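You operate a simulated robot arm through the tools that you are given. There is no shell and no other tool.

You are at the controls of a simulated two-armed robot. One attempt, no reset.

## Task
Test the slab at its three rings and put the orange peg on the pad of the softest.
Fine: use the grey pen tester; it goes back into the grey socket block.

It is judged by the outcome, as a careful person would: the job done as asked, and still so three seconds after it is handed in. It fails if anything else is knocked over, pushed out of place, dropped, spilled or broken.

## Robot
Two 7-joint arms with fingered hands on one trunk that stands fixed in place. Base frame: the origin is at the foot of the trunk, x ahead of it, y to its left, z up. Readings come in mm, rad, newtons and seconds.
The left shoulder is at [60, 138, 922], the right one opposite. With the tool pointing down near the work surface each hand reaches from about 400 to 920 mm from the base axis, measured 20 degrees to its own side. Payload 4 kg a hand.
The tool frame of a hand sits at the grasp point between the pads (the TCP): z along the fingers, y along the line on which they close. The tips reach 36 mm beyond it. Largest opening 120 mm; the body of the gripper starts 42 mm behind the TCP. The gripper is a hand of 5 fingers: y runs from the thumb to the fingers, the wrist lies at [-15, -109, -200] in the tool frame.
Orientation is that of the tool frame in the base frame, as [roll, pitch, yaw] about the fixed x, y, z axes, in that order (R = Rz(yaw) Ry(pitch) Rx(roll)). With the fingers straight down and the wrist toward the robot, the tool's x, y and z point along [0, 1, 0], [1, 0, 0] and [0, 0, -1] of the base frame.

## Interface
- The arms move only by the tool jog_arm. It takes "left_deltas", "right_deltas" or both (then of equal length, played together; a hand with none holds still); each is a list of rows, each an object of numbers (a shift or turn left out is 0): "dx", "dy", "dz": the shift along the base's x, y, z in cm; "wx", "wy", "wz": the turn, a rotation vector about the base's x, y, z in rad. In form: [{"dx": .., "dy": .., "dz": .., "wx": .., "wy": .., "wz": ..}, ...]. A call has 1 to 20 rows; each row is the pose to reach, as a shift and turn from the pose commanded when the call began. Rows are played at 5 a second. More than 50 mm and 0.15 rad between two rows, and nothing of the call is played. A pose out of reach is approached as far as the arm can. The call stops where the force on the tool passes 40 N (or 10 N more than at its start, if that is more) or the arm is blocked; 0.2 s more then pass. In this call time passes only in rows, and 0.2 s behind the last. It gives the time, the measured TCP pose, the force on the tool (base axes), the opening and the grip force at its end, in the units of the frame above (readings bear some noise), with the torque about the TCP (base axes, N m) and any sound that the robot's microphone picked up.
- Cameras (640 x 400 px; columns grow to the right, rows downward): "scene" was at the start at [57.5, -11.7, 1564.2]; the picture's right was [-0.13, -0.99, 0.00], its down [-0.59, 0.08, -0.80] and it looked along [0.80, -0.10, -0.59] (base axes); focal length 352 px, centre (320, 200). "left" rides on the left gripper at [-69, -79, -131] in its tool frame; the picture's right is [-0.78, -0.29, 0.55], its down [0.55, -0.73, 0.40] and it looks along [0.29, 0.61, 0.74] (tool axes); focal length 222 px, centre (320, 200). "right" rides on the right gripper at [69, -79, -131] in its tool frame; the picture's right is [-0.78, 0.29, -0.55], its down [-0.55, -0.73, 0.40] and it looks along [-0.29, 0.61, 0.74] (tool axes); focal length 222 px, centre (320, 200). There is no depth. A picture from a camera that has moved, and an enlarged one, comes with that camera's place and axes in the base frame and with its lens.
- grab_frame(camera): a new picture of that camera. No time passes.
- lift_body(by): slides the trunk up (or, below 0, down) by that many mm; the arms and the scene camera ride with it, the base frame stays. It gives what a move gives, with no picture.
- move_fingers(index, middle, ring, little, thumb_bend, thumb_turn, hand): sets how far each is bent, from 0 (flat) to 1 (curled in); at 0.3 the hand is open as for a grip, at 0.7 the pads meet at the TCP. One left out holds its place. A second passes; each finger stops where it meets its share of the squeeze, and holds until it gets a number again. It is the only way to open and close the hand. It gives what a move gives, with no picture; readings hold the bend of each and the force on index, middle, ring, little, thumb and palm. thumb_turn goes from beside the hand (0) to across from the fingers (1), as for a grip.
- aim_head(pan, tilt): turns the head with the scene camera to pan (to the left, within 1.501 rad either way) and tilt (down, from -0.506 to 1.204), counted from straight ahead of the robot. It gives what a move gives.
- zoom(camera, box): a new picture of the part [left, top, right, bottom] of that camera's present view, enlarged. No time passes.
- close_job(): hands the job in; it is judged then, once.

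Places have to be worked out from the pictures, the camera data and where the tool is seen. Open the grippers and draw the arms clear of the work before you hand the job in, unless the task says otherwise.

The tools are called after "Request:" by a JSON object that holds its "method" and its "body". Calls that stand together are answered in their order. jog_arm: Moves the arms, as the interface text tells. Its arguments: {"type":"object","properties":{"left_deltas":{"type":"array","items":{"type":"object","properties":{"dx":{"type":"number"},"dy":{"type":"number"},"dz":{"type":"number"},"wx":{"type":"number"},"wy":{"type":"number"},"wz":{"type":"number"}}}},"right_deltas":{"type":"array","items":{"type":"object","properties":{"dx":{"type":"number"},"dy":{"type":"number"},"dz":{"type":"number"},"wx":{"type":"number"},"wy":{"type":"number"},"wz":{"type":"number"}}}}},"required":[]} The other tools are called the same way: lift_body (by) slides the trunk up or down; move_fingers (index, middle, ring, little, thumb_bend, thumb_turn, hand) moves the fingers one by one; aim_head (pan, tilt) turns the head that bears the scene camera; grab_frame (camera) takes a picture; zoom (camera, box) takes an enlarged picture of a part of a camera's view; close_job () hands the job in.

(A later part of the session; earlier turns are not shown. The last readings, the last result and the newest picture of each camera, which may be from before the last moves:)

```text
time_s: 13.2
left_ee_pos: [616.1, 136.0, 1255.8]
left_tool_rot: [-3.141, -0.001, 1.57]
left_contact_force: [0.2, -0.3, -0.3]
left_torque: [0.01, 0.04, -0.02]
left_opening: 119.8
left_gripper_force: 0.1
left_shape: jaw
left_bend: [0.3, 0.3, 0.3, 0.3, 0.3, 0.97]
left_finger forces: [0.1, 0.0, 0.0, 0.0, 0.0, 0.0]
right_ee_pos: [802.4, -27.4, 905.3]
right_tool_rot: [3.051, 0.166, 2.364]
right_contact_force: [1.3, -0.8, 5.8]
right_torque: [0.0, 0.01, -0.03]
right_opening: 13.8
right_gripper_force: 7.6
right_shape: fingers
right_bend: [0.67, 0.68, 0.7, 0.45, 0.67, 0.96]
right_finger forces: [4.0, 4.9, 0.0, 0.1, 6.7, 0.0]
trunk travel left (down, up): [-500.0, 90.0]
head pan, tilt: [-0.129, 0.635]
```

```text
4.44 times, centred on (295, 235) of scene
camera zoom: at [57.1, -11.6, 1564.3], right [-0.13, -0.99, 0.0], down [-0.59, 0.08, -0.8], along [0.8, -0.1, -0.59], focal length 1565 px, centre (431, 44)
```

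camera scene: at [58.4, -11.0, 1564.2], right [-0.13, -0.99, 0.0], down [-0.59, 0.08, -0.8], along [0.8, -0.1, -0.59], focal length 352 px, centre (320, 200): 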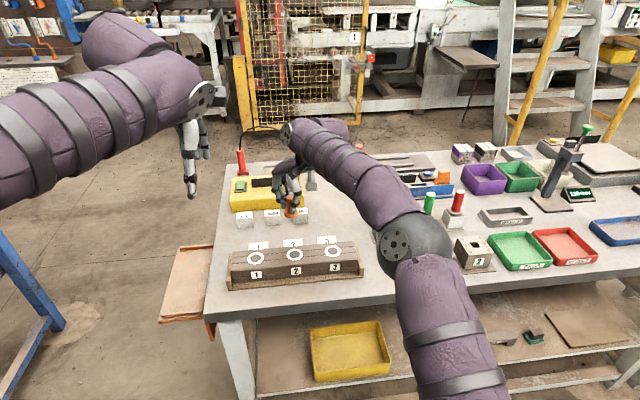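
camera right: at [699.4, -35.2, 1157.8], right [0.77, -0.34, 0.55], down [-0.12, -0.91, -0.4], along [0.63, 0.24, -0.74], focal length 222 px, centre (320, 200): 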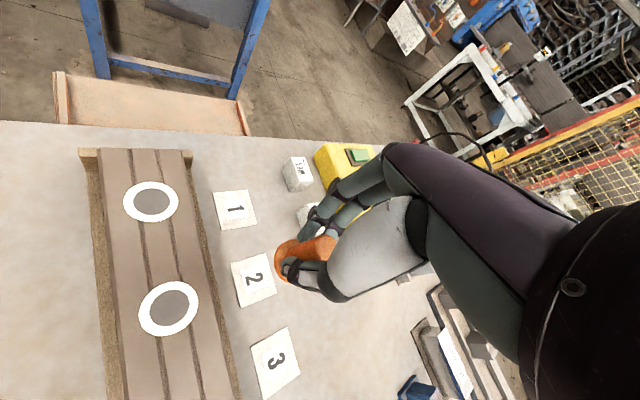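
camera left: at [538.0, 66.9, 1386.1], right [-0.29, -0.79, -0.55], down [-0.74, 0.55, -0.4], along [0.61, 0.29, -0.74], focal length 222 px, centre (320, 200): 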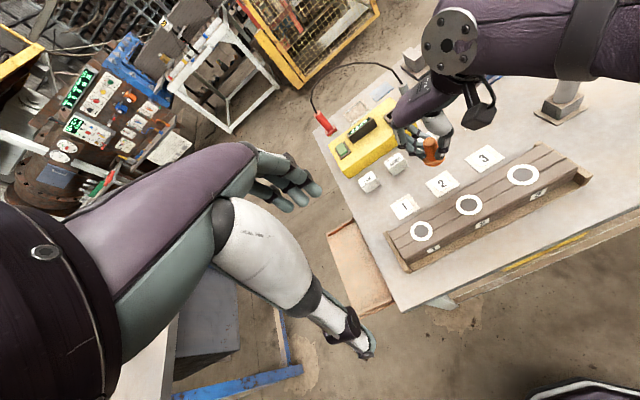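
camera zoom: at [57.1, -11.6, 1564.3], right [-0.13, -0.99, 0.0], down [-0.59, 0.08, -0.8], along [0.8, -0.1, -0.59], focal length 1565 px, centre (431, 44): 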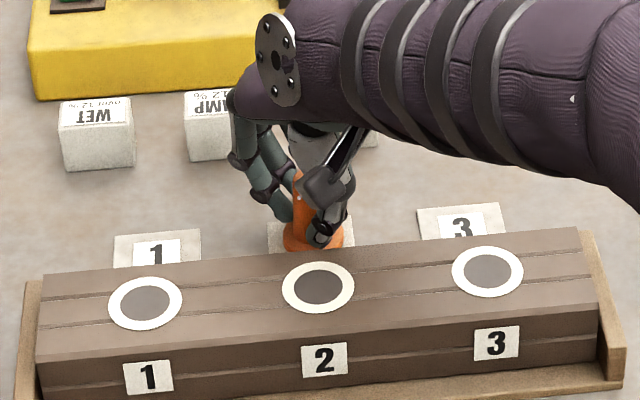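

The peg has touched the pad (about 6 N upward) and is centred on it. I'll release gently.

Request:
{"method": "move_fingers", "body": {"hand": "right", "index": 0.6, "middle": 0.6, "ring": 0.6, "thumb_bend": 0.6}}

Request:
{"method": "zoom", "body": {"camera": "left", "box": [390, 130, 490, 230]}}

Request:
{"method": "zoom", "body": {"camera": "right", "box": [200, 160, 380, 340]}}

```text
time_s: 14.2
left_ee_pos: [615.4, 135.5, 1256.2]
left_tool_rot: [-3.141, 0.0, 1.57]
left_contact_force: [-0.7, 0.3, -0.2]
left_torque: [0.01, 0.0, -0.03]
left_opening: 119.8
left_gripper_force: 0.0
left_shape: jaw
left_bend: [0.3, 0.3, 0.3, 0.3, 0.3, 0.97]
left_finger forces: [0.0, 0.1, 0.0, 0.1, 0.1, 0.0]
right_ee_pos: [804.0, -28.0, 905.9]
right_tool_rot: [3.05, 0.165, 2.364]
right_contact_force: [-0.5, 0.5, 0.2]
right_torque: [0.01, -0.02, -0.01]
right_opening: 29.6
right_gripper_force: 0.0
right_shape: fingers
right_bend: [0.6, 0.6, 0.6, 0.45, 0.6, 0.97]
right_finger forces: [0.0, 0.1, 0.0, 0.1, 0.0, 0.0]
trunk travel left (down, up): [-500.0, 90.0]
head pan, tilt: [-0.129, 0.635]
```

```text
4.00 times, centred on (440, 180) of left
camera zoom: at [537.2, 66.3, 1386.5], right [-0.29, -0.78, -0.55], down [-0.73, 0.55, -0.4], along [0.61, 0.29, -0.74], focal length 888 px, centre (-160, 280)
```

zoom: 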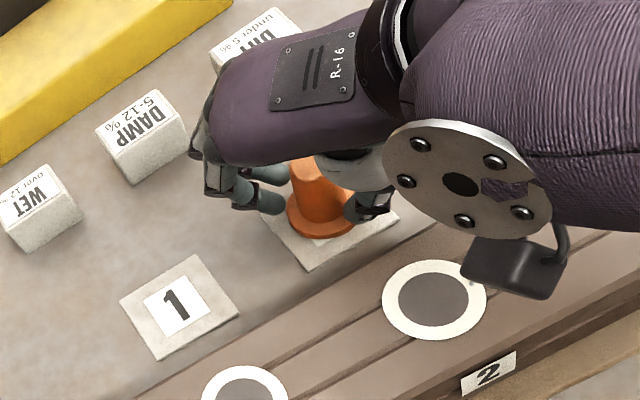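

```text
2.22 times, centred on (290, 250) of right
camera zoom: at [676.7, -29.7, 1016.9], right [0.65, -0.31, 0.69], down [-0.05, -0.93, -0.37], along [0.75, 0.21, -0.62], focal length 494 px, centre (387, 89)
```

zoom: 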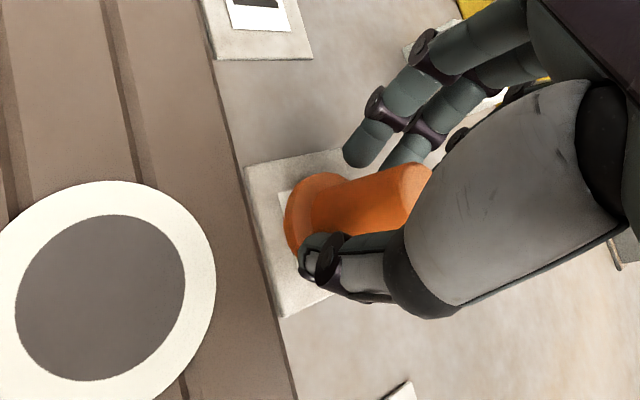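

The peg is standing upright on the pad. I'll open a bit more, then lift straight up.

Request:
{"method": "move_fingers", "body": {"hand": "right", "index": 0.47, "middle": 0.47, "ring": 0.45, "thumb_bend": 0.48}}

Request:
{"method": "zoom", "body": {"camera": "right", "box": [200, 160, 380, 340]}}

```text
time_s: 15.2
left_ee_pos: [616.8, 136.8, 1254.9]
left_tool_rot: [3.141, 0.001, 1.569]
left_contact_force: [0.2, -0.1, -0.4]
left_torque: [0.01, 0.03, 0.02]
left_opening: 119.7
left_gripper_force: 0.0
left_shape: jaw
left_bend: [0.3, 0.3, 0.3, 0.3, 0.3, 0.97]
left_finger forces: [0.1, 0.0, 0.1, 0.0, 0.0, 0.1]
right_ee_pos: [802.5, -27.1, 904.4]
right_tool_rot: [3.052, 0.164, 2.365]
right_contact_force: [-0.3, 0.3, 0.2]
right_torque: [0.0, 0.01, -0.02]
right_opening: 67.2
right_gripper_force: 0.0
right_shape: fingers
right_bend: [0.47, 0.47, 0.45, 0.45, 0.48, 0.97]
right_finger forces: [0.1, 0.0, 0.0, 0.0, 0.0, 0.0]
trunk travel left (down, up): [-500.0, 90.0]
head pan, tilt: [-0.129, 0.635]
```

```text
2.22 times, centred on (290, 250) of right
camera zoom: at [676.7, -29.7, 1016.9], right [0.65, -0.31, 0.69], down [-0.05, -0.93, -0.37], along [0.75, 0.21, -0.62], focal length 494 px, centre (387, 89)
```

zoom: 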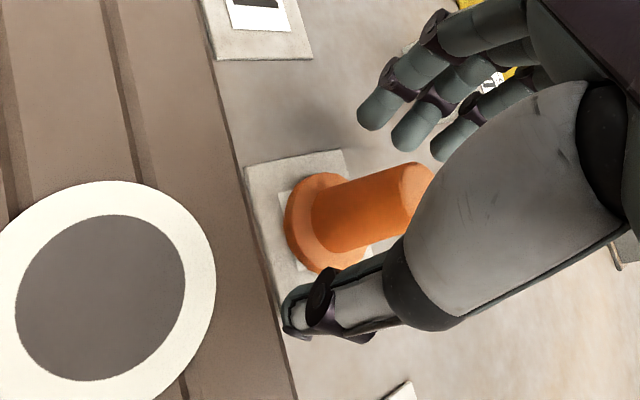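

The fingers are clear of the peg. I'll lift straight up 14 cm and take the tilt back out.

Request:
{"method": "jog_arm", "body": {"right_deltas": [{"dz": 1.5}, {"dz": 3.0}, {"dz": 5.0}, {"dz": 7.5}, {"dz": 10.0, "wx": 0.025, "wy": 0.09}, {"dz": 12.5, "wx": 0.05, "wy": 0.18}, {"dz": 14.5, "wx": 0.05, "wy": 0.18}]}}

Request:
{"method": "grab_frame", "body": {"camera": "right"}}

Request:
{"method": "grab_frame", "body": {"camera": "left"}}

```text
time_s: 16.8
left_ee_pos: [614.9, 136.3, 1255.2]
left_tool_rot: [3.141, -0.001, 1.57]
left_contact_force: [-0.8, 0.1, 0.3]
left_torque: [0.01, -0.02, 0.01]
left_opening: 119.6
left_gripper_force: 0.2
left_shape: jaw
left_bend: [0.3, 0.3, 0.3, 0.3, 0.3, 0.97]
left_finger forces: [0.0, 0.0, 0.0, 0.0, 0.0, 0.1]
right_ee_pos: [804.3, -28.8, 1051.6]
right_tool_rot: [3.141, 0.001, 2.37]
right_contact_force: [-1.3, 0.3, 1.2]
right_torque: [0.0, 0.02, 0.03]
right_opening: 67.2
right_gripper_force: 0.1
right_shape: fingers
right_bend: [0.47, 0.47, 0.45, 0.45, 0.48, 0.97]
right_finger forces: [0.0, 0.0, 0.0, 0.0, 0.0, 0.0]
trunk travel left (down, up): [-500.0, 90.0]
head pan, tilt: [-0.129, 0.635]
```

```text
taken
camera right: at [699.6, -37.4, 1184.7], right [0.77, -0.34, 0.55], down [-0.12, -0.91, -0.4], along [0.63, 0.24, -0.74], focal length 222 px, centre (320, 200)
```

right: 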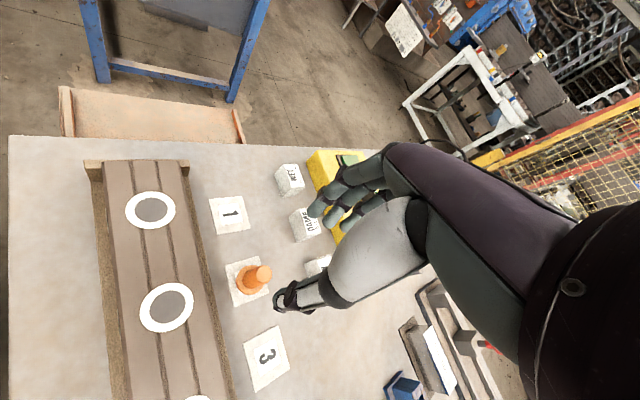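

```text
taken
camera left: at [536.7, 66.2, 1386.8], right [-0.29, -0.78, -0.55], down [-0.73, 0.55, -0.4], along [0.61, 0.29, -0.74], focal length 222 px, centre (320, 200)
```

left: 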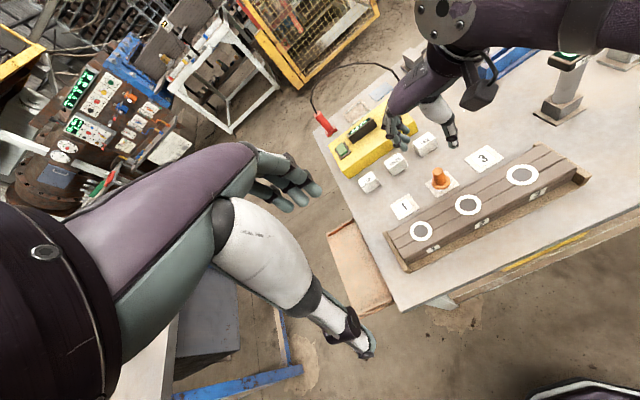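

The peg stands upright on pad 2. Next I'll reorient the right hand into a handshake posture (fingers forward, thumb left) while drawing it back, doing the first half now.

Request:
{"method": "jog_arm", "body": {"right_deltas": [{"dx": -0.5, "dy": -1.2, "dz": 0.8, "wx": 0.0756, "wy": -0.0222, "wz": -0.0897}, {"dx": -1.0, "dy": -2.3, "dz": 1.6, "wx": 0.1511, "wy": -0.0444, "wz": -0.1794}, {"dx": -1.6, "dy": -3.5, "dz": 2.4, "wx": 0.2267, "wy": -0.0665, "wz": -0.2691}, {"dx": -2.1, "dy": -4.6, "dz": 3.2, "wx": 0.3022, "wy": -0.0887, "wz": -0.3588}, {"dx": -2.6, "dy": -5.8, "dz": 4.0, "wx": 0.3778, "wy": -0.1109, "wz": -0.4485}, {"dx": -3.1, "dy": -7.0, "dz": 4.8, "wx": 0.4533, "wy": -0.1331, "wz": -0.5382}, {"dx": -3.6, "dy": -8.1, "dz": 5.6, "wx": 0.5289, "wy": -0.1552, "wz": -0.6279}, {"dx": -4.2, "dy": -9.3, "dz": 6.4, "wx": 0.6044, "wy": -0.1774, "wz": -0.7176}, {"dx": -4.7, "dy": -10.4, "dz": 7.2, "wx": 0.68, "wy": -0.1996, "wz": -0.8073}, {"dx": -5.2, "dy": -11.6, "dz": 8.0, "wx": 0.7555, "wy": -0.2218, "wz": -0.897}]}}

Request:
{"method": "grab_frame", "body": {"camera": "scene"}}

Request:
{"method": "grab_frame", "body": {"camera": "left"}}

```text
time_s: 19.0
left_ee_pos: [616.6, 137.0, 1255.0]
left_tool_rot: [3.141, 0.001, 1.571]
left_contact_force: [0.9, 0.4, 0.0]
left_torque: [0.0, -0.03, -0.03]
left_opening: 120.0
left_gripper_force: 0.1
left_shape: jaw
left_bend: [0.3, 0.3, 0.3, 0.3, 0.3, 0.97]
left_finger forces: [0.0, 0.1, 0.0, 0.1, 0.0, 0.0]
right_ee_pos: [749.8, -144.9, 1129.7]
right_tool_rot: [2.639, -0.598, 1.584]
right_contact_force: [-0.3, 0.2, 0.0]
right_torque: [0.02, -0.02, 0.03]
right_opening: 67.0
right_gripper_force: 0.0
right_shape: fingers
right_bend: [0.47, 0.47, 0.45, 0.45, 0.48, 0.97]
right_finger forces: [0.1, 0.0, 0.1, 0.0, 0.0, 0.0]
trunk travel left (down, up): [-500.0, 90.0]
head pan, tilt: [-0.129, 0.635]
```

```text
taken
camera scene: at [57.2, -11.8, 1564.2], right [-0.13, -0.99, 0.0], down [-0.59, 0.08, -0.8], along [0.8, -0.1, -0.59], focal length 352 px, centre (320, 200)
```

scene: 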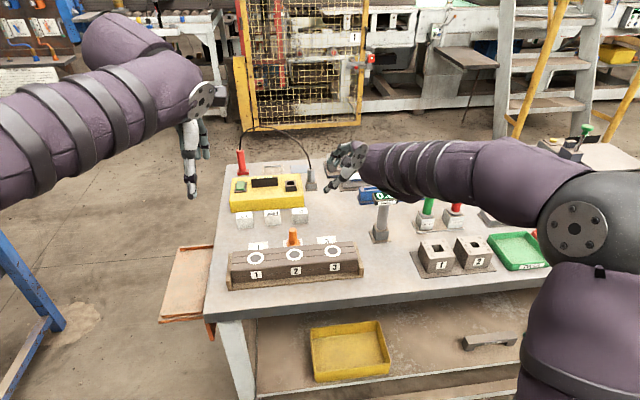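

```text
taken
camera left: at [536.8, 66.2, 1386.7], right [-0.29, -0.78, -0.55], down [-0.73, 0.55, -0.4], along [0.61, 0.29, -0.74], focal length 222 px, centre (320, 200)
```

left: 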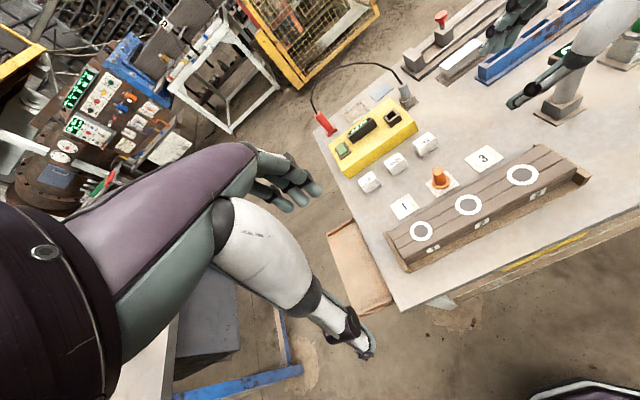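

The rotation went smoothly. Continuing with the second half.

Request:
{"method": "jog_arm", "body": {"right_deltas": [{"dx": -0.6, "dy": -1.2, "dz": 0.4, "wx": 0.0756, "wy": -0.0222, "wz": -0.0897}, {"dx": -1.2, "dy": -2.3, "dz": 0.8, "wx": 0.1511, "wy": -0.0444, "wz": -0.1794}, {"dx": -1.8, "dy": -3.5, "dz": 1.2, "wx": 0.2267, "wy": -0.0665, "wz": -0.2691}, {"dx": -2.4, "dy": -4.6, "dz": 1.6, "wx": 0.3022, "wy": -0.0887, "wz": -0.3588}, {"dx": -3.0, "dy": -5.8, "dz": 2.0, "wx": 0.3778, "wy": -0.1109, "wz": -0.4485}, {"dx": -3.6, "dy": -7.0, "dz": 2.0, "wx": 0.4533, "wy": -0.1331, "wz": -0.5382}, {"dx": -4.2, "dy": -8.1, "dz": 2.0, "wx": 0.5289, "wy": -0.1552, "wz": -0.6279}, {"dx": -4.8, "dy": -9.3, "dz": 2.0, "wx": 0.6044, "wy": -0.1774, "wz": -0.7176}, {"dx": -5.4, "dy": -10.4, "dz": 2.0, "wx": 0.68, "wy": -0.1996, "wz": -0.8073}, {"dx": -6.0, "dy": -11.6, "dz": 2.0, "wx": 0.7555, "wy": -0.2218, "wz": -0.897}]}}

Request:
{"method": "grab_frame", "body": {"camera": "scene"}}

Request:
{"method": "grab_frame", "body": {"camera": "right"}}

Request:
{"method": "grab_frame", "body": {"camera": "left"}}

```text
time_s: 21.2
left_ee_pos: [614.7, 135.4, 1254.6]
left_tool_rot: [-3.141, 0.0, 1.57]
left_contact_force: [0.0, 0.3, -0.1]
left_torque: [0.0, 0.02, 0.0]
left_opening: 119.7
left_gripper_force: 0.1
left_shape: jaw
left_bend: [0.3, 0.3, 0.3, 0.3, 0.3, 0.97]
left_finger forces: [0.0, 0.0, 0.0, 0.0, 0.0, 0.0]
right_ee_pos: [689.5, -259.6, 1150.2]
right_tool_rot: [-3.138, -1.321, 0.196]
right_contact_force: [-0.2, 0.4, 0.2]
right_torque: [-0.04, 0.0, 0.01]
right_opening: 67.1
right_gripper_force: 0.0
right_shape: fingers
right_bend: [0.47, 0.47, 0.45, 0.45, 0.48, 0.97]
right_finger forces: [0.1, 0.0, 0.1, 0.1, 0.1, 0.1]
trunk travel left (down, up): [-500.0, 90.0]
head pan, tilt: [-0.129, 0.635]
```

```text
taken
camera scene: at [57.5, -11.7, 1564.2], right [-0.13, -0.99, 0.0], down [-0.59, 0.08, -0.8], along [0.8, -0.1, -0.59], focal length 352 px, centre (320, 200)
```

scene: 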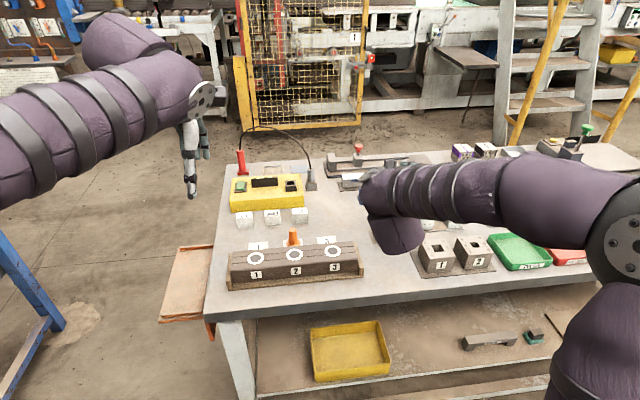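

```text
taken
camera right: at [567.5, -204.3, 1250.4], right [-0.65, -0.43, -0.63], down [0.1, 0.77, -0.63], along [0.75, -0.47, -0.46], focal length 222 px, centre (320, 200)
```

right: 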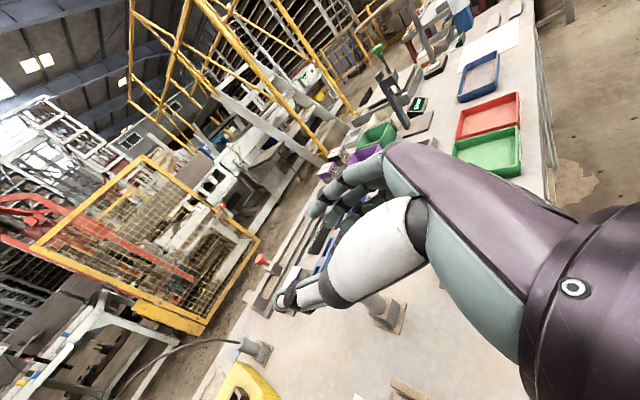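

```text
taken
camera left: at [537.1, 66.2, 1386.6], right [-0.29, -0.78, -0.55], down [-0.73, 0.55, -0.4], along [0.61, 0.29, -0.74], focal length 222 px, centre (320, 200)
```

left: 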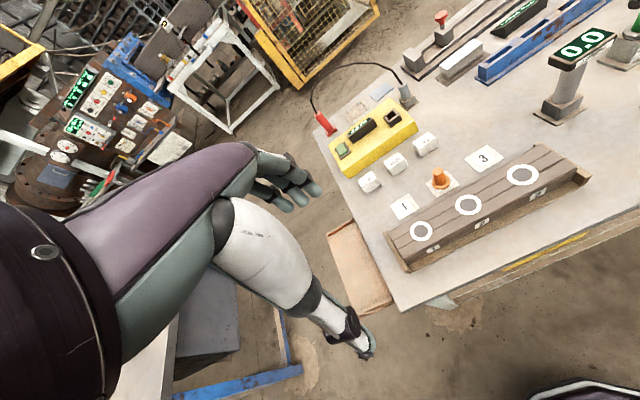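

The hand is in the intended posture, pitched 0.25 rad down. I'll open it fully, bring it above and just short of the tester, and check alignment before lowering around the shaft.

Request:
{"method": "move_fingers", "body": {"hand": "right", "index": 0.3, "middle": 0.3, "ring": 0.3, "little": 0.3, "thumb_bend": 0.3}}

Request:
{"method": "jog_arm", "body": {"right_deltas": [{"dx": 2.0, "dy": -0.8, "dz": -1.0}, {"dx": 4.0, "dy": -1.7, "dz": -2.5}, {"dx": 6.0, "dy": -2.5, "dz": -4.0}, {"dx": 8.0, "dy": -3.4, "dz": -5.0}]}}

Request:
{"method": "grab_frame", "body": {"camera": "scene"}}

Request:
{"method": "grab_frame", "body": {"camera": "right"}}

Request:
{"method": "grab_frame", "body": {"camera": "left"}}

```text
time_s: 22.2
left_ee_pos: [615.8, 136.4, 1254.9]
left_tool_rot: [-3.141, 0.0, 1.569]
left_contact_force: [0.5, -0.3, -0.4]
left_torque: [0.01, 0.0, -0.01]
left_opening: 119.6
left_gripper_force: 0.0
left_shape: jaw
left_bend: [0.3, 0.3, 0.3, 0.3, 0.3, 0.97]
left_finger forces: [0.0, 0.0, 0.0, 0.1, 0.1, 0.1]
right_ee_pos: [690.5, -260.1, 1150.2]
right_tool_rot: [-3.137, -1.322, 0.196]
right_contact_force: [-1.0, 0.3, -0.2]
right_torque: [0.03, 0.0, -0.02]
right_opening: 119.0
right_gripper_force: 0.0
right_shape: fingers
right_bend: [0.3, 0.3, 0.3, 0.3, 0.3, 0.97]
right_finger forces: [0.0, 0.0, 0.0, 0.0, 0.1, 0.1]
trunk travel left (down, up): [-500.0, 90.0]
head pan, tilt: [-0.129, 0.635]
```

```text
time_s: 23.2
left_ee_pos: [616.8, 135.9, 1254.7]
left_tool_rot: [3.141, 0.0, 1.571]
left_contact_force: [1.0, 0.3, 0.6]
left_torque: [0.02, -0.01, -0.04]
left_opening: 119.7
left_gripper_force: 0.1
left_shape: jaw
left_bend: [0.3, 0.3, 0.3, 0.3, 0.3, 0.97]
left_finger forces: [0.0, 0.1, 0.0, 0.1, 0.0, 0.0]
right_ee_pos: [770.5, -294.8, 1100.7]
right_tool_rot: [3.139, -1.32, 0.202]
right_contact_force: [-0.3, 0.5, -0.1]
right_torque: [-0.01, -0.02, 0.02]
right_opening: 118.8
right_gripper_force: 0.0
right_shape: fingers
right_bend: [0.3, 0.3, 0.3, 0.3, 0.3, 0.97]
right_finger forces: [0.1, 0.0, 0.0, 0.1, 0.0, 0.1]
trunk travel left (down, up): [-500.0, 90.0]
head pan, tilt: [-0.129, 0.635]
```

```text
taken
camera scene: at [58.0, -11.8, 1564.2], right [-0.13, -0.99, 0.0], down [-0.59, 0.08, -0.8], along [0.8, -0.1, -0.59], focal length 352 px, centre (320, 200)
```

scene: 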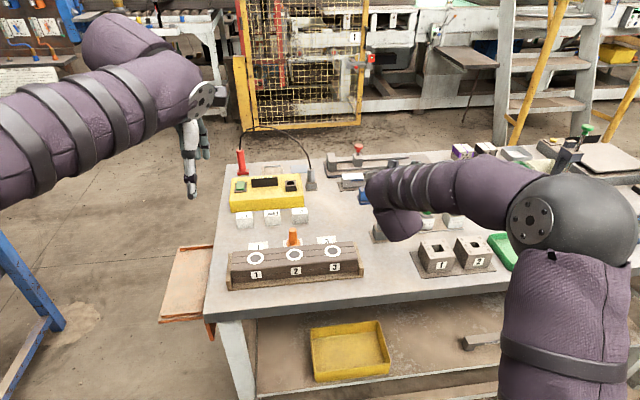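

```text
taken
camera right: at [647.7, -239.5, 1201.4], right [-0.65, -0.43, -0.62], down [0.1, 0.77, -0.63], along [0.75, -0.47, -0.46], focal length 222 px, centre (320, 200)
```

right: 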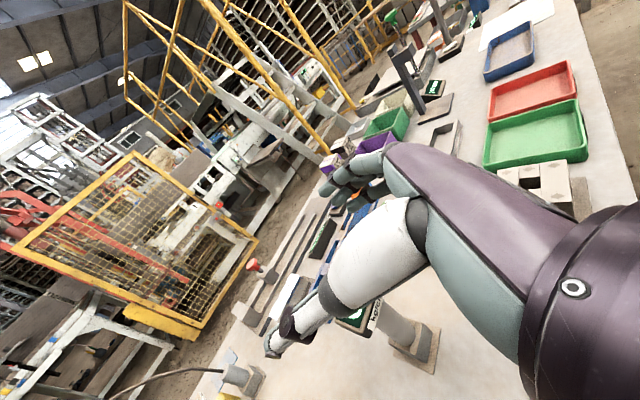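

```text
taken
camera left: at [537.6, 66.1, 1386.3], right [-0.29, -0.78, -0.55], down [-0.74, 0.55, -0.4], along [0.61, 0.29, -0.74], focal length 222 px, centre (320, 200)
```

left: 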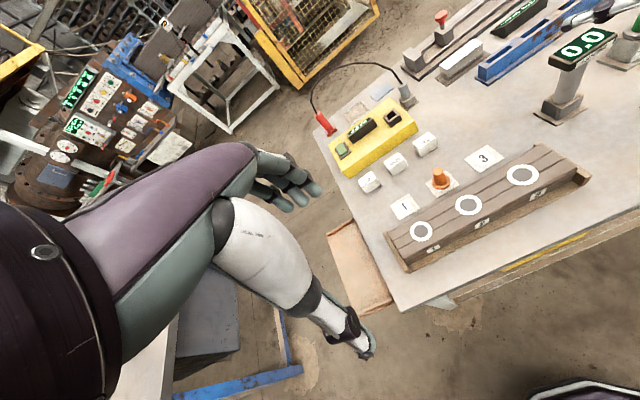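

The forearm hides the tester from the scene camera, so I'll turn the left hand in place until its camera looks at the tester and can read the display.

Request:
{"method": "jog_arm", "body": {"left_deltas": [{"wz": -0.13}, {"wz": -0.26}, {"wz": -0.39}, {"wz": -0.52}, {"wz": -0.65}, {"wz": -0.78}]}}

Request:
{"method": "grab_frame", "body": {"camera": "left"}}

```text
time_s: 24.6
left_ee_pos: [617.1, 135.9, 1255.4]
left_tool_rot: [-3.141, 0.0, 0.788]
left_contact_force: [0.4, 0.2, -0.4]
left_torque: [0.0, 0.02, 0.02]
left_opening: 120.0
left_gripper_force: 0.2
left_shape: jaw
left_bend: [0.3, 0.3, 0.3, 0.3, 0.3, 0.97]
left_finger forces: [0.1, 0.0, 0.1, 0.0, 0.0, 0.1]
right_ee_pos: [770.0, -294.5, 1100.8]
right_tool_rot: [3.138, -1.319, 0.201]
right_contact_force: [-0.3, -0.7, 0.0]
right_torque: [-0.03, 0.02, 0.05]
right_opening: 119.0
right_gripper_force: 0.1
right_shape: fingers
right_bend: [0.3, 0.3, 0.3, 0.3, 0.3, 0.97]
right_finger forces: [0.0, 0.0, 0.0, 0.0, 0.1, 0.0]
trunk travel left (down, up): [-500.0, 90.0]
head pan, tilt: [-0.129, 0.635]
```

```text
taken
camera left: at [512.1, 142.8, 1386.7], right [-0.76, -0.35, -0.55], down [-0.13, 0.91, -0.4], along [0.64, -0.23, -0.74], focal length 222 px, centre (320, 200)
```

left: 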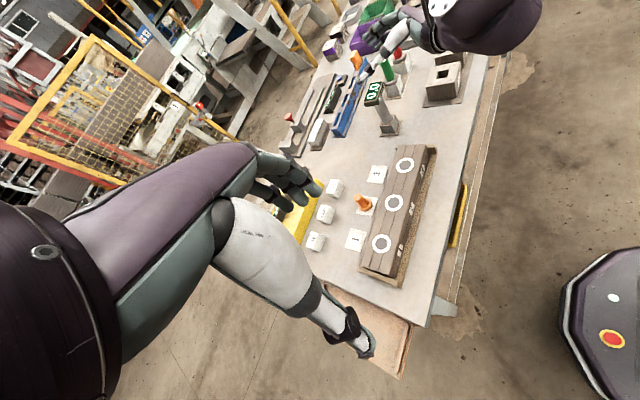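

That's a good view of the tester, rings and right hand. Zooming in.

Request:
{"method": "zoom", "body": {"camera": "left", "box": [330, 10, 490, 140]}}

```text
3.08 times, centred on (410, 75) of left
camera zoom: at [512.1, 142.8, 1386.7], right [-0.76, -0.35, -0.55], down [-0.13, 0.91, -0.4], along [0.64, -0.23, -0.74], focal length 684 px, centre (43, 585)
```

zoom: 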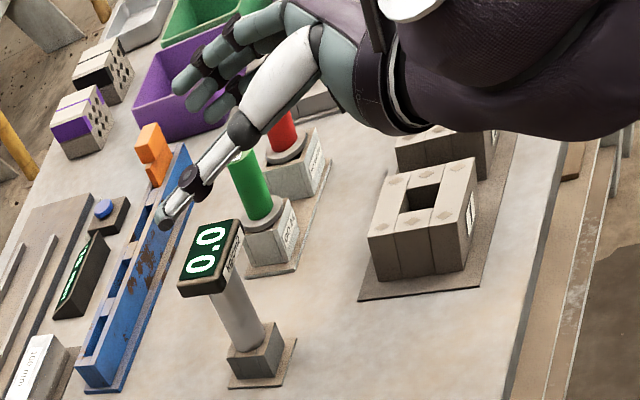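

The thumb and fingers straddle the tester with about 20 mm of clearance each side. I'll lower 10 cm first and check.

Request:
{"method": "jog_arm", "body": {"right_deltas": [{"dz": -2.5}, {"dz": -5.0}, {"dz": -7.5}, {"dz": -10.0}]}}

Request:
{"method": "zoom", "body": {"camera": "left", "box": [330, 30, 490, 160]}}

Request:
{"method": "grab_frame", "body": {"camera": "scene"}}

Request:
{"method": "grab_frame", "body": {"camera": "right"}}

```text
time_s: 25.6
left_ee_pos: [615.8, 135.5, 1255.5]
left_tool_rot: [-3.141, -0.001, 0.789]
left_contact_force: [-1.3, 0.0, -0.5]
left_torque: [0.03, 0.02, 0.01]
left_opening: 119.7
left_gripper_force: 0.0
left_shape: jaw
left_bend: [0.3, 0.3, 0.3, 0.3, 0.3, 0.97]
left_finger forces: [0.1, 0.1, 0.0, 0.1, 0.0, 0.1]
right_ee_pos: [773.3, -294.0, 1002.1]
right_tool_rot: [3.137, -1.32, 0.206]
right_contact_force: [-0.2, -0.9, 0.7]
right_torque: [0.0, 0.0, -0.02]
right_opening: 118.7
right_gripper_force: 0.1
right_shape: fingers
right_bend: [0.3, 0.3, 0.3, 0.3, 0.3, 0.97]
right_finger forces: [0.0, 0.1, 0.0, 0.1, 0.1, 0.0]
trunk travel left (down, up): [-500.0, 90.0]
head pan, tilt: [-0.129, 0.635]
```

```text
3.08 times, centred on (410, 95) of left
camera zoom: at [512.2, 142.3, 1386.6], right [-0.76, -0.35, -0.55], down [-0.14, 0.91, -0.4], along [0.64, -0.23, -0.74], focal length 684 px, centre (43, 523)
```

zoom: 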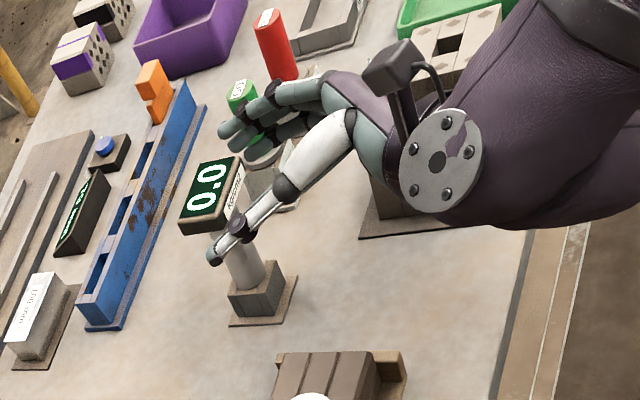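

```text
taken
camera scene: at [57.9, -11.8, 1564.2], right [-0.13, -0.99, 0.0], down [-0.59, 0.08, -0.8], along [0.8, -0.1, -0.59], focal length 352 px, centre (320, 200)
```

scene: 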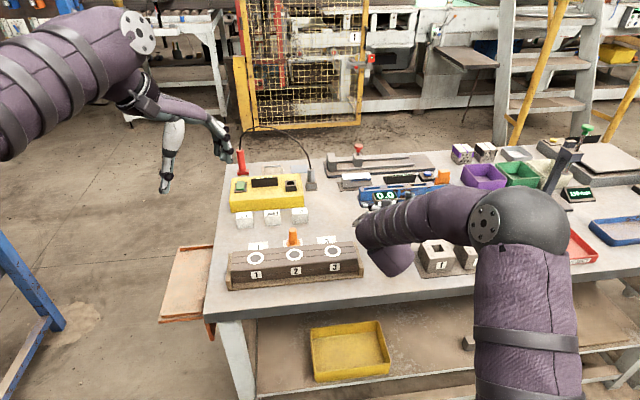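

```text
taken
camera right: at [649.7, -238.9, 1102.0], right [-0.65, -0.43, -0.63], down [0.1, 0.77, -0.63], along [0.75, -0.47, -0.46], focal length 222 px, centre (320, 200)
```

right: 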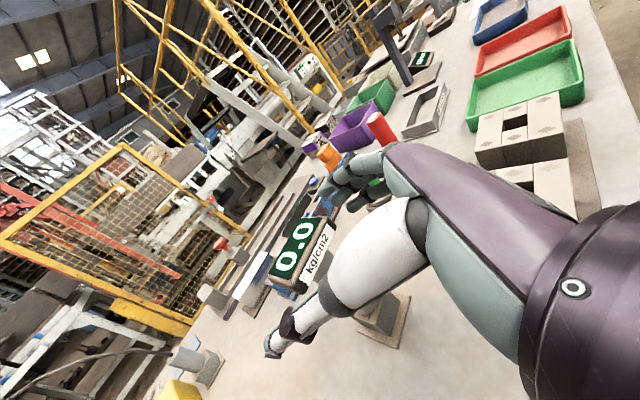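

The right hand's own camera can read the display well. I'll continue down to a TCP height of about 946.

Request:
{"method": "jog_arm", "body": {"right_deltas": [{"dz": -1.5}, {"dz": -3.0}, {"dz": -4.5}, {"dz": -5.6}]}}

Request:
{"method": "zoom", "body": {"camera": "left", "box": [340, 50, 480, 160]}}

Request:
{"method": "grab_frame", "body": {"camera": "scene"}}

Request:
{"method": "grab_frame", "body": {"camera": "right"}}

```text
time_s: 26.6
left_ee_pos: [615.9, 136.0, 1255.6]
left_tool_rot: [-3.141, 0.0, 0.791]
left_contact_force: [0.2, 0.3, -0.6]
left_torque: [0.01, -0.02, 0.01]
left_opening: 119.6
left_gripper_force: 0.1
left_shape: jaw
left_bend: [0.3, 0.3, 0.3, 0.3, 0.3, 0.97]
left_finger forces: [0.1, 0.0, 0.0, 0.0, 0.0, 0.0]
right_ee_pos: [772.0, -293.7, 942.4]
right_tool_rot: [3.141, -1.319, 0.202]
right_contact_force: [-0.4, 0.0, 0.2]
right_torque: [0.0, -0.04, 0.0]
right_opening: 118.8
right_gripper_force: 0.1
right_shape: fingers
right_bend: [0.3, 0.3, 0.3, 0.3, 0.3, 0.97]
right_finger forces: [0.0, 0.0, 0.0, 0.1, 0.1, 0.1]
trunk travel left (down, up): [-500.0, 90.0]
head pan, tilt: [-0.129, 0.635]
```

```text
3.64 times, centred on (410, 105) of left
camera zoom: at [511.9, 142.5, 1386.7], right [-0.76, -0.35, -0.55], down [-0.14, 0.91, -0.4], along [0.64, -0.23, -0.74], focal length 808 px, centre (-7, 546)
```

zoom: 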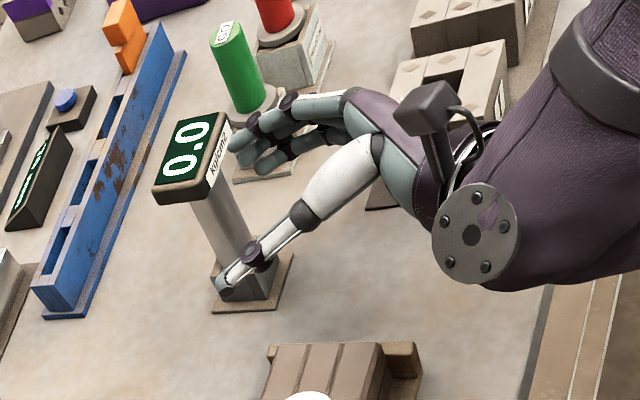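

```text
taken
camera scene: at [57.6, -11.7, 1564.2], right [-0.13, -0.99, 0.0], down [-0.59, 0.08, -0.8], along [0.8, -0.1, -0.59], focal length 352 px, centre (320, 200)
```

scene: 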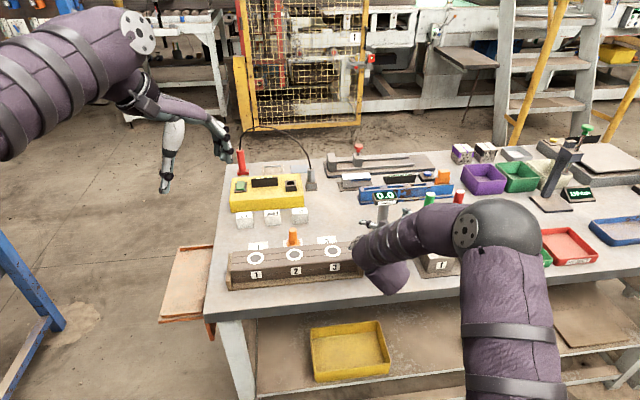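

```text
taken
camera right: at [648.6, -238.0, 1044.5], right [-0.65, -0.43, -0.63], down [0.1, 0.77, -0.63], along [0.75, -0.47, -0.46], focal length 222 px, centre (320, 200)
```

right: 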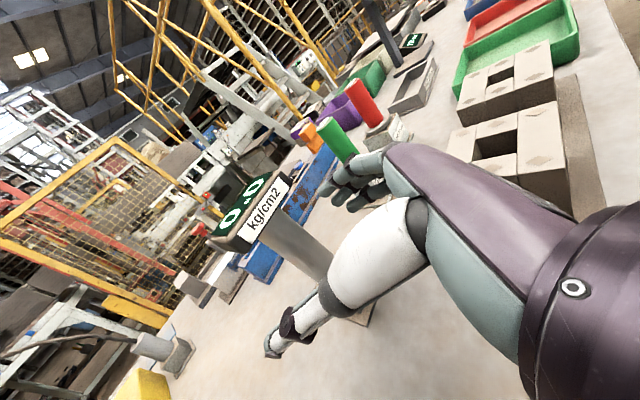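

The shaft is centred laterally between thumb and fingers. I'll slide forward about 36 mm so the shaft sits at the grasp point.

Request:
{"method": "jog_arm", "body": {"right_deltas": [{"dx": 0.9, "dy": 0.18}, {"dx": 1.8, "dy": 0.36}, {"dx": 2.7, "dy": 0.54}, {"dx": 3.5, "dy": 0.68}]}}

Request:
{"method": "zoom", "body": {"camera": "left", "box": [340, 50, 480, 160]}}

Request:
{"method": "zoom", "body": {"camera": "right", "box": [180, 130, 440, 380]}}

```text
time_s: 27.6
left_ee_pos: [617.4, 135.5, 1256.6]
left_tool_rot: [3.141, 0.0, 0.792]
left_contact_force: [0.5, -0.4, -0.2]
left_torque: [-0.03, 0.0, -0.01]
left_opening: 119.9
left_gripper_force: 0.1
left_shape: jaw
left_bend: [0.3, 0.3, 0.3, 0.3, 0.3, 0.97]
left_finger forces: [0.0, 0.1, 0.1, 0.0, 0.0, 0.0]
right_ee_pos: [806.3, -286.4, 943.4]
right_tool_rot: [3.14, -1.321, 0.202]
right_contact_force: [0.4, -0.4, -0.3]
right_torque: [0.01, 0.0, 0.04]
right_opening: 118.7
right_gripper_force: 0.0
right_shape: fingers
right_bend: [0.3, 0.3, 0.3, 0.3, 0.3, 0.97]
right_finger forces: [0.1, 0.0, 0.0, 0.0, 0.0, 0.0]
trunk travel left (down, up): [-500.0, 90.0]
head pan, tilt: [-0.129, 0.635]
```

```text
3.64 times, centred on (410, 105) of left
camera zoom: at [511.9, 142.5, 1386.7], right [-0.76, -0.35, -0.55], down [-0.14, 0.91, -0.4], along [0.64, -0.23, -0.74], focal length 808 px, centre (-7, 546)
```

zoom: 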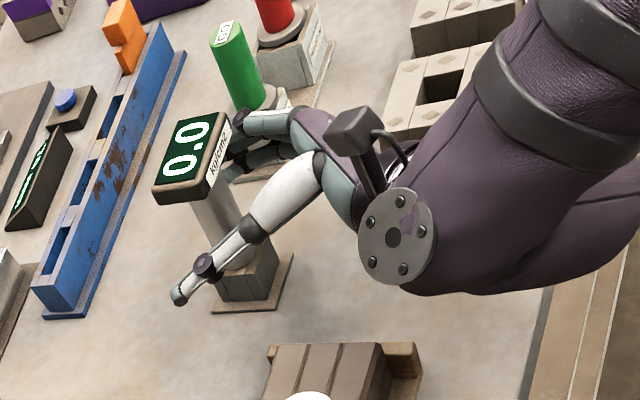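

```text
1.60 times, centred on (310, 255) of right
camera zoom: at [683.1, -231.6, 1044.4], right [-0.65, -0.43, -0.62], down [0.1, 0.77, -0.63], along [0.75, -0.47, -0.46], focal length 355 px, centre (336, 112)
```

zoom: 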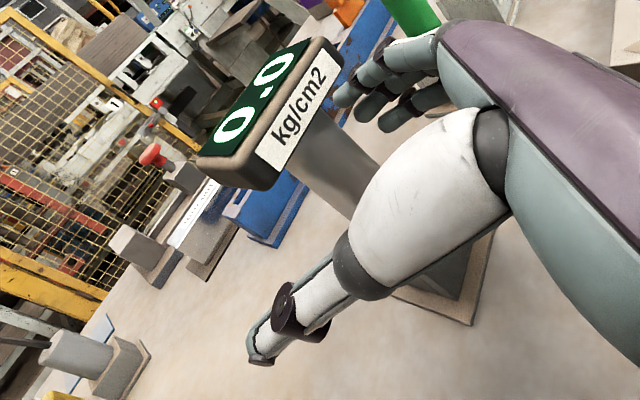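

The shaft is at the grasp point. I'll close the hand to just short of contact first.

Request:
{"method": "move_fingers", "body": {"hand": "right", "index": 0.53, "middle": 0.53, "ring": 0.53, "little": 0.53, "thumb_bend": 0.53}}

Request:
{"method": "zoom", "body": {"camera": "left", "box": [340, 50, 480, 160]}}

Request:
{"method": "zoom", "body": {"camera": "right", "box": [180, 130, 440, 380]}}

```text
time_s: 28.6
left_ee_pos: [616.8, 136.1, 1255.2]
left_tool_rot: [-3.141, -0.001, 0.789]
left_contact_force: [0.1, 0.4, -0.1]
left_torque: [-0.02, 0.0, -0.01]
left_opening: 119.7
left_gripper_force: 0.0
left_shape: jaw
left_bend: [0.3, 0.3, 0.3, 0.3, 0.3, 0.97]
left_finger forces: [0.0, 0.0, 0.1, 0.0, 0.1, 0.0]
right_ee_pos: [805.8, -288.4, 943.3]
right_tool_rot: [3.141, -1.321, 0.2]
right_contact_force: [-0.6, 0.6, 0.4]
right_torque: [0.01, -0.03, -0.04]
right_opening: 51.6
right_gripper_force: 0.1
right_shape: fingers
right_bend: [0.53, 0.53, 0.53, 0.53, 0.53, 0.97]
right_finger forces: [0.0, 0.0, 0.0, 0.0, 0.0, 0.1]
trunk travel left (down, up): [-500.0, 90.0]
head pan, tilt: [-0.129, 0.635]
```

```text
3.64 times, centred on (410, 105) of left
camera zoom: at [511.9, 142.5, 1386.8], right [-0.76, -0.35, -0.55], down [-0.14, 0.91, -0.4], along [0.64, -0.23, -0.74], focal length 808 px, centre (-7, 546)
```

zoom: 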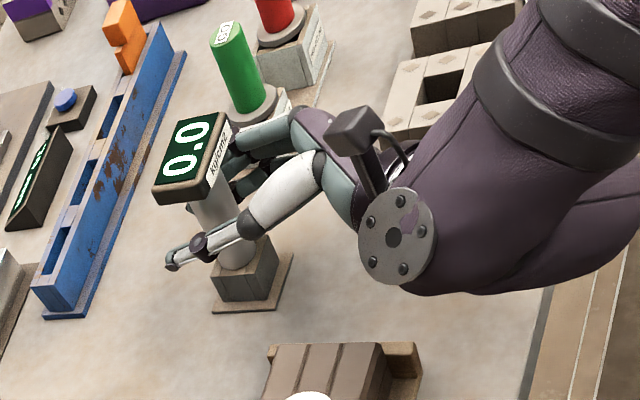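

```text
1.60 times, centred on (310, 255) of right
camera zoom: at [682.9, -231.6, 1044.6], right [-0.65, -0.43, -0.62], down [0.1, 0.77, -0.63], along [0.75, -0.47, -0.46], focal length 355 px, centre (336, 112)
```

zoom: 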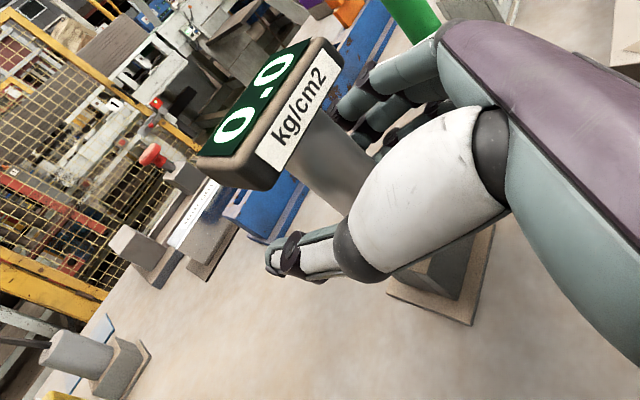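

No contact yet. Closing onto the shaft now.

Request:
{"method": "move_fingers", "body": {"hand": "right", "index": 0.62, "middle": 0.62, "ring": 0.62, "little": 0.62, "thumb_bend": 0.62}}

Request:
{"method": "zoom", "body": {"camera": "left", "box": [340, 50, 480, 160]}}

Request:
{"method": "zoom", "body": {"camera": "right", "box": [180, 130, 440, 380]}}

```text
time_s: 29.6
left_ee_pos: [615.9, 136.4, 1254.3]
left_tool_rot: [3.141, 0.0, 0.792]
left_contact_force: [-0.9, -0.4, -0.1]
left_torque: [0.01, -0.02, -0.03]
left_opening: 119.5
left_gripper_force: 0.1
left_shape: jaw
left_bend: [0.3, 0.3, 0.3, 0.3, 0.3, 0.97]
left_finger forces: [0.0, 0.0, 0.0, 0.0, 0.0, 0.0]
right_ee_pos: [805.7, -288.0, 945.1]
right_tool_rot: [-3.135, -1.32, 0.192]
right_contact_force: [-0.6, -0.3, -0.3]
right_torque: [-0.04, 0.0, 0.01]
right_opening: 24.9
right_gripper_force: 0.2
right_shape: fingers
right_bend: [0.62, 0.62, 0.62, 0.62, 0.62, 0.97]
right_finger forces: [0.0, 0.0, 0.0, 0.7, 0.1, 0.0]
trunk travel left (down, up): [-500.0, 90.0]
head pan, tilt: [-0.129, 0.635]
```

```text
3.64 times, centred on (410, 105) of left
camera zoom: at [511.9, 142.4, 1386.8], right [-0.76, -0.35, -0.55], down [-0.14, 0.91, -0.4], along [0.64, -0.23, -0.74], focal length 808 px, centre (-7, 546)
```

zoom: 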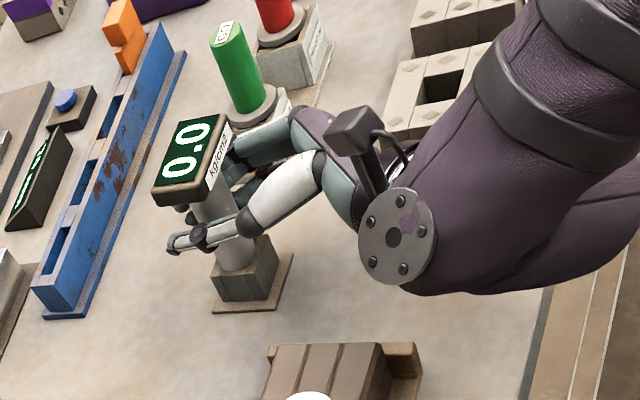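

```text
1.60 times, centred on (310, 255) of right
camera zoom: at [682.9, -231.7, 1044.5], right [-0.65, -0.43, -0.62], down [0.1, 0.77, -0.63], along [0.75, -0.47, -0.46], focal length 355 px, centre (336, 112)
```

zoom: 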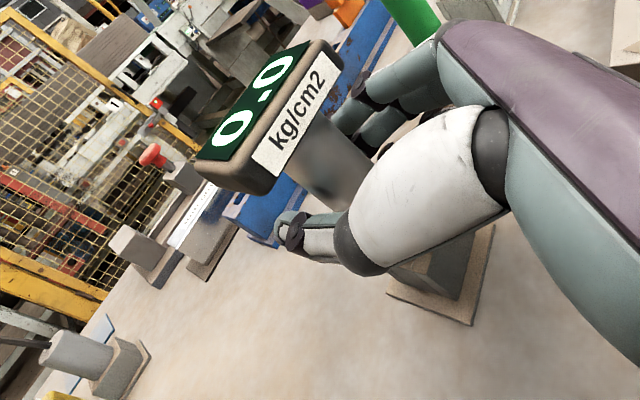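

Light contact from the little finger. I'll close to a firm grip.

Request:
{"method": "move_fingers", "body": {"hand": "right", "index": 0.8, "middle": 0.8, "ring": 0.8, "little": 0.8, "thumb_bend": 0.8}}

Request:
{"method": "zoom", "body": {"camera": "left", "box": [340, 50, 480, 160]}}

Request:
{"method": "zoom", "body": {"camera": "right", "box": [180, 130, 440, 380]}}

```text
time_s: 30.6
left_ee_pos: [618.5, 136.1, 1255.9]
left_tool_rot: [-3.14, 0.001, 0.792]
left_contact_force: [-0.7, -0.7, 0.2]
left_torque: [-0.03, -0.01, -0.01]
left_opening: 119.7
left_gripper_force: 0.1
left_shape: jaw
left_bend: [0.3, 0.3, 0.3, 0.3, 0.3, 0.97]
left_finger forces: [0.0, 0.0, 0.0, 0.0, 0.1, 0.0]
right_ee_pos: [806.8, -290.5, 944.4]
right_tool_rot: [3.138, -1.322, 0.2]
right_contact_force: [9.4, -16.7, 0.5]
right_torque: [-1.1, -0.45, -0.05]
right_opening: 0.0
right_gripper_force: 18.6
right_shape: fingers
right_bend: [0.74, 0.73, 0.69, 0.7, 0.72, 0.97]
right_finger forces: [0.1, 6.9, 9.0, 13.9, 7.6, 0.0]
trunk travel left (down, up): [-500.0, 90.0]
head pan, tilt: [-0.129, 0.635]
```

```text
3.64 times, centred on (410, 105) of left
camera zoom: at [512.8, 140.7, 1386.6], right [-0.76, -0.35, -0.55], down [-0.14, 0.91, -0.4], along [0.64, -0.23, -0.74], focal length 808 px, centre (-7, 546)
```

zoom: 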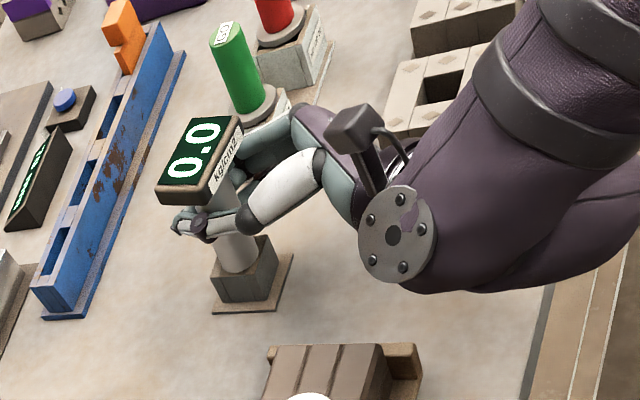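

```text
1.60 times, centred on (310, 255) of right
camera zoom: at [683.5, -234.2, 1044.4], right [-0.65, -0.43, -0.63], down [0.1, 0.77, -0.63], along [0.75, -0.48, -0.46], focal length 355 px, centre (336, 112)
```

zoom: 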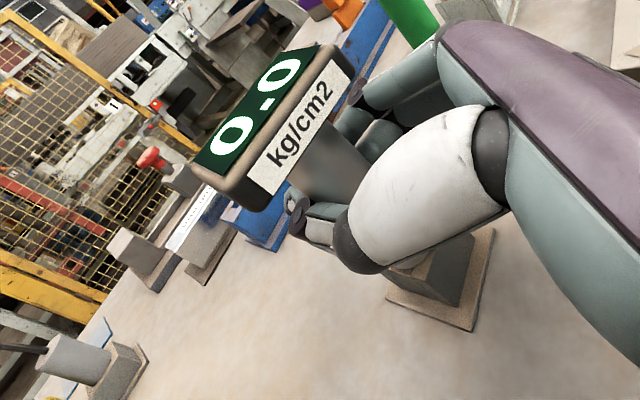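

The grip is unbalanced: the fingers press the tester sideways against its socket with about 19 N. I'll shift the hand about 3 mm along the reaction force so the thumb takes its share before lifting.

Request:
{"method": "jog_arm", "body": {"right_deltas": [{"dx": 0.08, "dy": -0.13}, {"dx": 0.15, "dy": -0.26}]}}

```text
time_s: 31.2
left_ee_pos: [617.4, 135.3, 1255.8]
left_tool_rot: [-3.141, -0.001, 0.79]
left_contact_force: [0.4, 0.1, 0.0]
left_torque: [-0.02, -0.02, -0.01]
left_opening: 119.7
left_gripper_force: 0.0
left_shape: jaw
left_bend: [0.3, 0.3, 0.3, 0.3, 0.3, 0.97]
left_finger forces: [0.1, 0.0, 0.0, 0.1, 0.0, 0.1]
right_ee_pos: [808.8, -289.8, 942.9]
right_tool_rot: [-3.128, -1.322, 0.185]
right_contact_force: [3.1, -12.5, 2.2]
right_torque: [-1.03, -0.23, -0.05]
right_opening: 0.1
right_gripper_force: 17.8
right_shape: fingers
right_bend: [0.74, 0.73, 0.71, 0.7, 0.72, 0.97]
right_finger forces: [0.0, 5.9, 6.2, 13.8, 9.7, 0.0]
trunk travel left (down, up): [-500.0, 90.0]
head pan, tilt: [-0.129, 0.635]
```

The side force fell a bit. The little finger dominates at 13.8 N, so I'll ease that one.

Request:
{"method": "move_fingers", "body": {"hand": "right", "little": 0.66}}

Request:
{"method": "zoom", "body": {"camera": "left", "box": [340, 50, 480, 160]}}

Request:
{"method": "zoom", "body": {"camera": "right", "box": [180, 130, 440, 380]}}

```text
time_s: 32.2
left_ee_pos: [617.1, 138.0, 1254.7]
left_tool_rot: [-3.141, 0.002, 0.79]
left_contact_force: [-0.7, -0.7, -0.5]
left_torque: [0.0, -0.01, -0.02]
left_opening: 119.7
left_gripper_force: 0.1
left_shape: jaw
left_bend: [0.3, 0.3, 0.3, 0.3, 0.3, 0.97]
left_finger forces: [0.0, 0.0, 0.0, 0.0, 0.1, 0.0]
right_ee_pos: [808.5, -289.4, 944.4]
right_tool_rot: [-3.138, -1.323, 0.196]
right_contact_force: [8.3, -0.3, 6.5]
right_torque: [-0.21, -0.35, -0.07]
right_opening: 0.0
right_gripper_force: 7.9
right_shape: fingers
right_bend: [0.76, 0.74, 0.71, 0.65, 0.74, 0.96]
right_finger forces: [0.0, 2.7, 7.7, 1.6, 4.6, 0.0]
trunk travel left (down, up): [-500.0, 90.0]
head pan, tilt: [-0.129, 0.635]
```

```text
3.64 times, centred on (410, 105) of left
camera zoom: at [512.1, 142.9, 1386.7], right [-0.76, -0.35, -0.55], down [-0.14, 0.91, -0.4], along [0.64, -0.23, -0.74], focal length 808 px, centre (-7, 546)
```

zoom: 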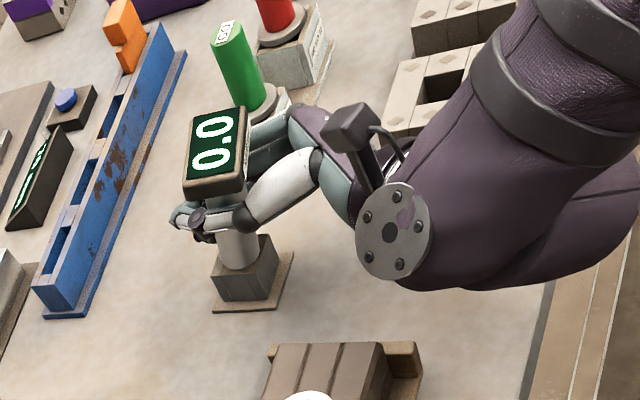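

```text
1.60 times, centred on (310, 255) of right
camera zoom: at [685.4, -233.6, 1045.0], right [-0.65, -0.43, -0.63], down [0.1, 0.77, -0.63], along [0.75, -0.47, -0.46], focal length 355 px, centre (336, 112)
```

zoom: 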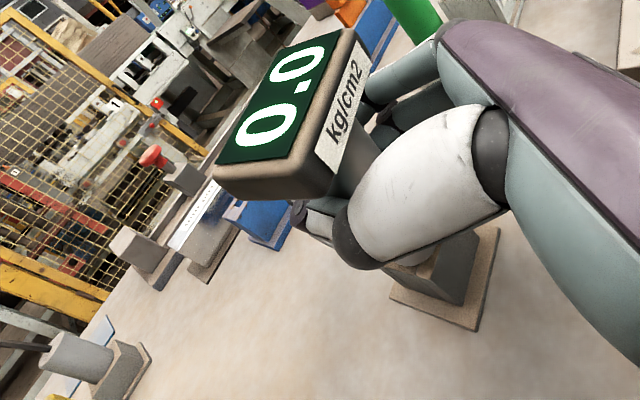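

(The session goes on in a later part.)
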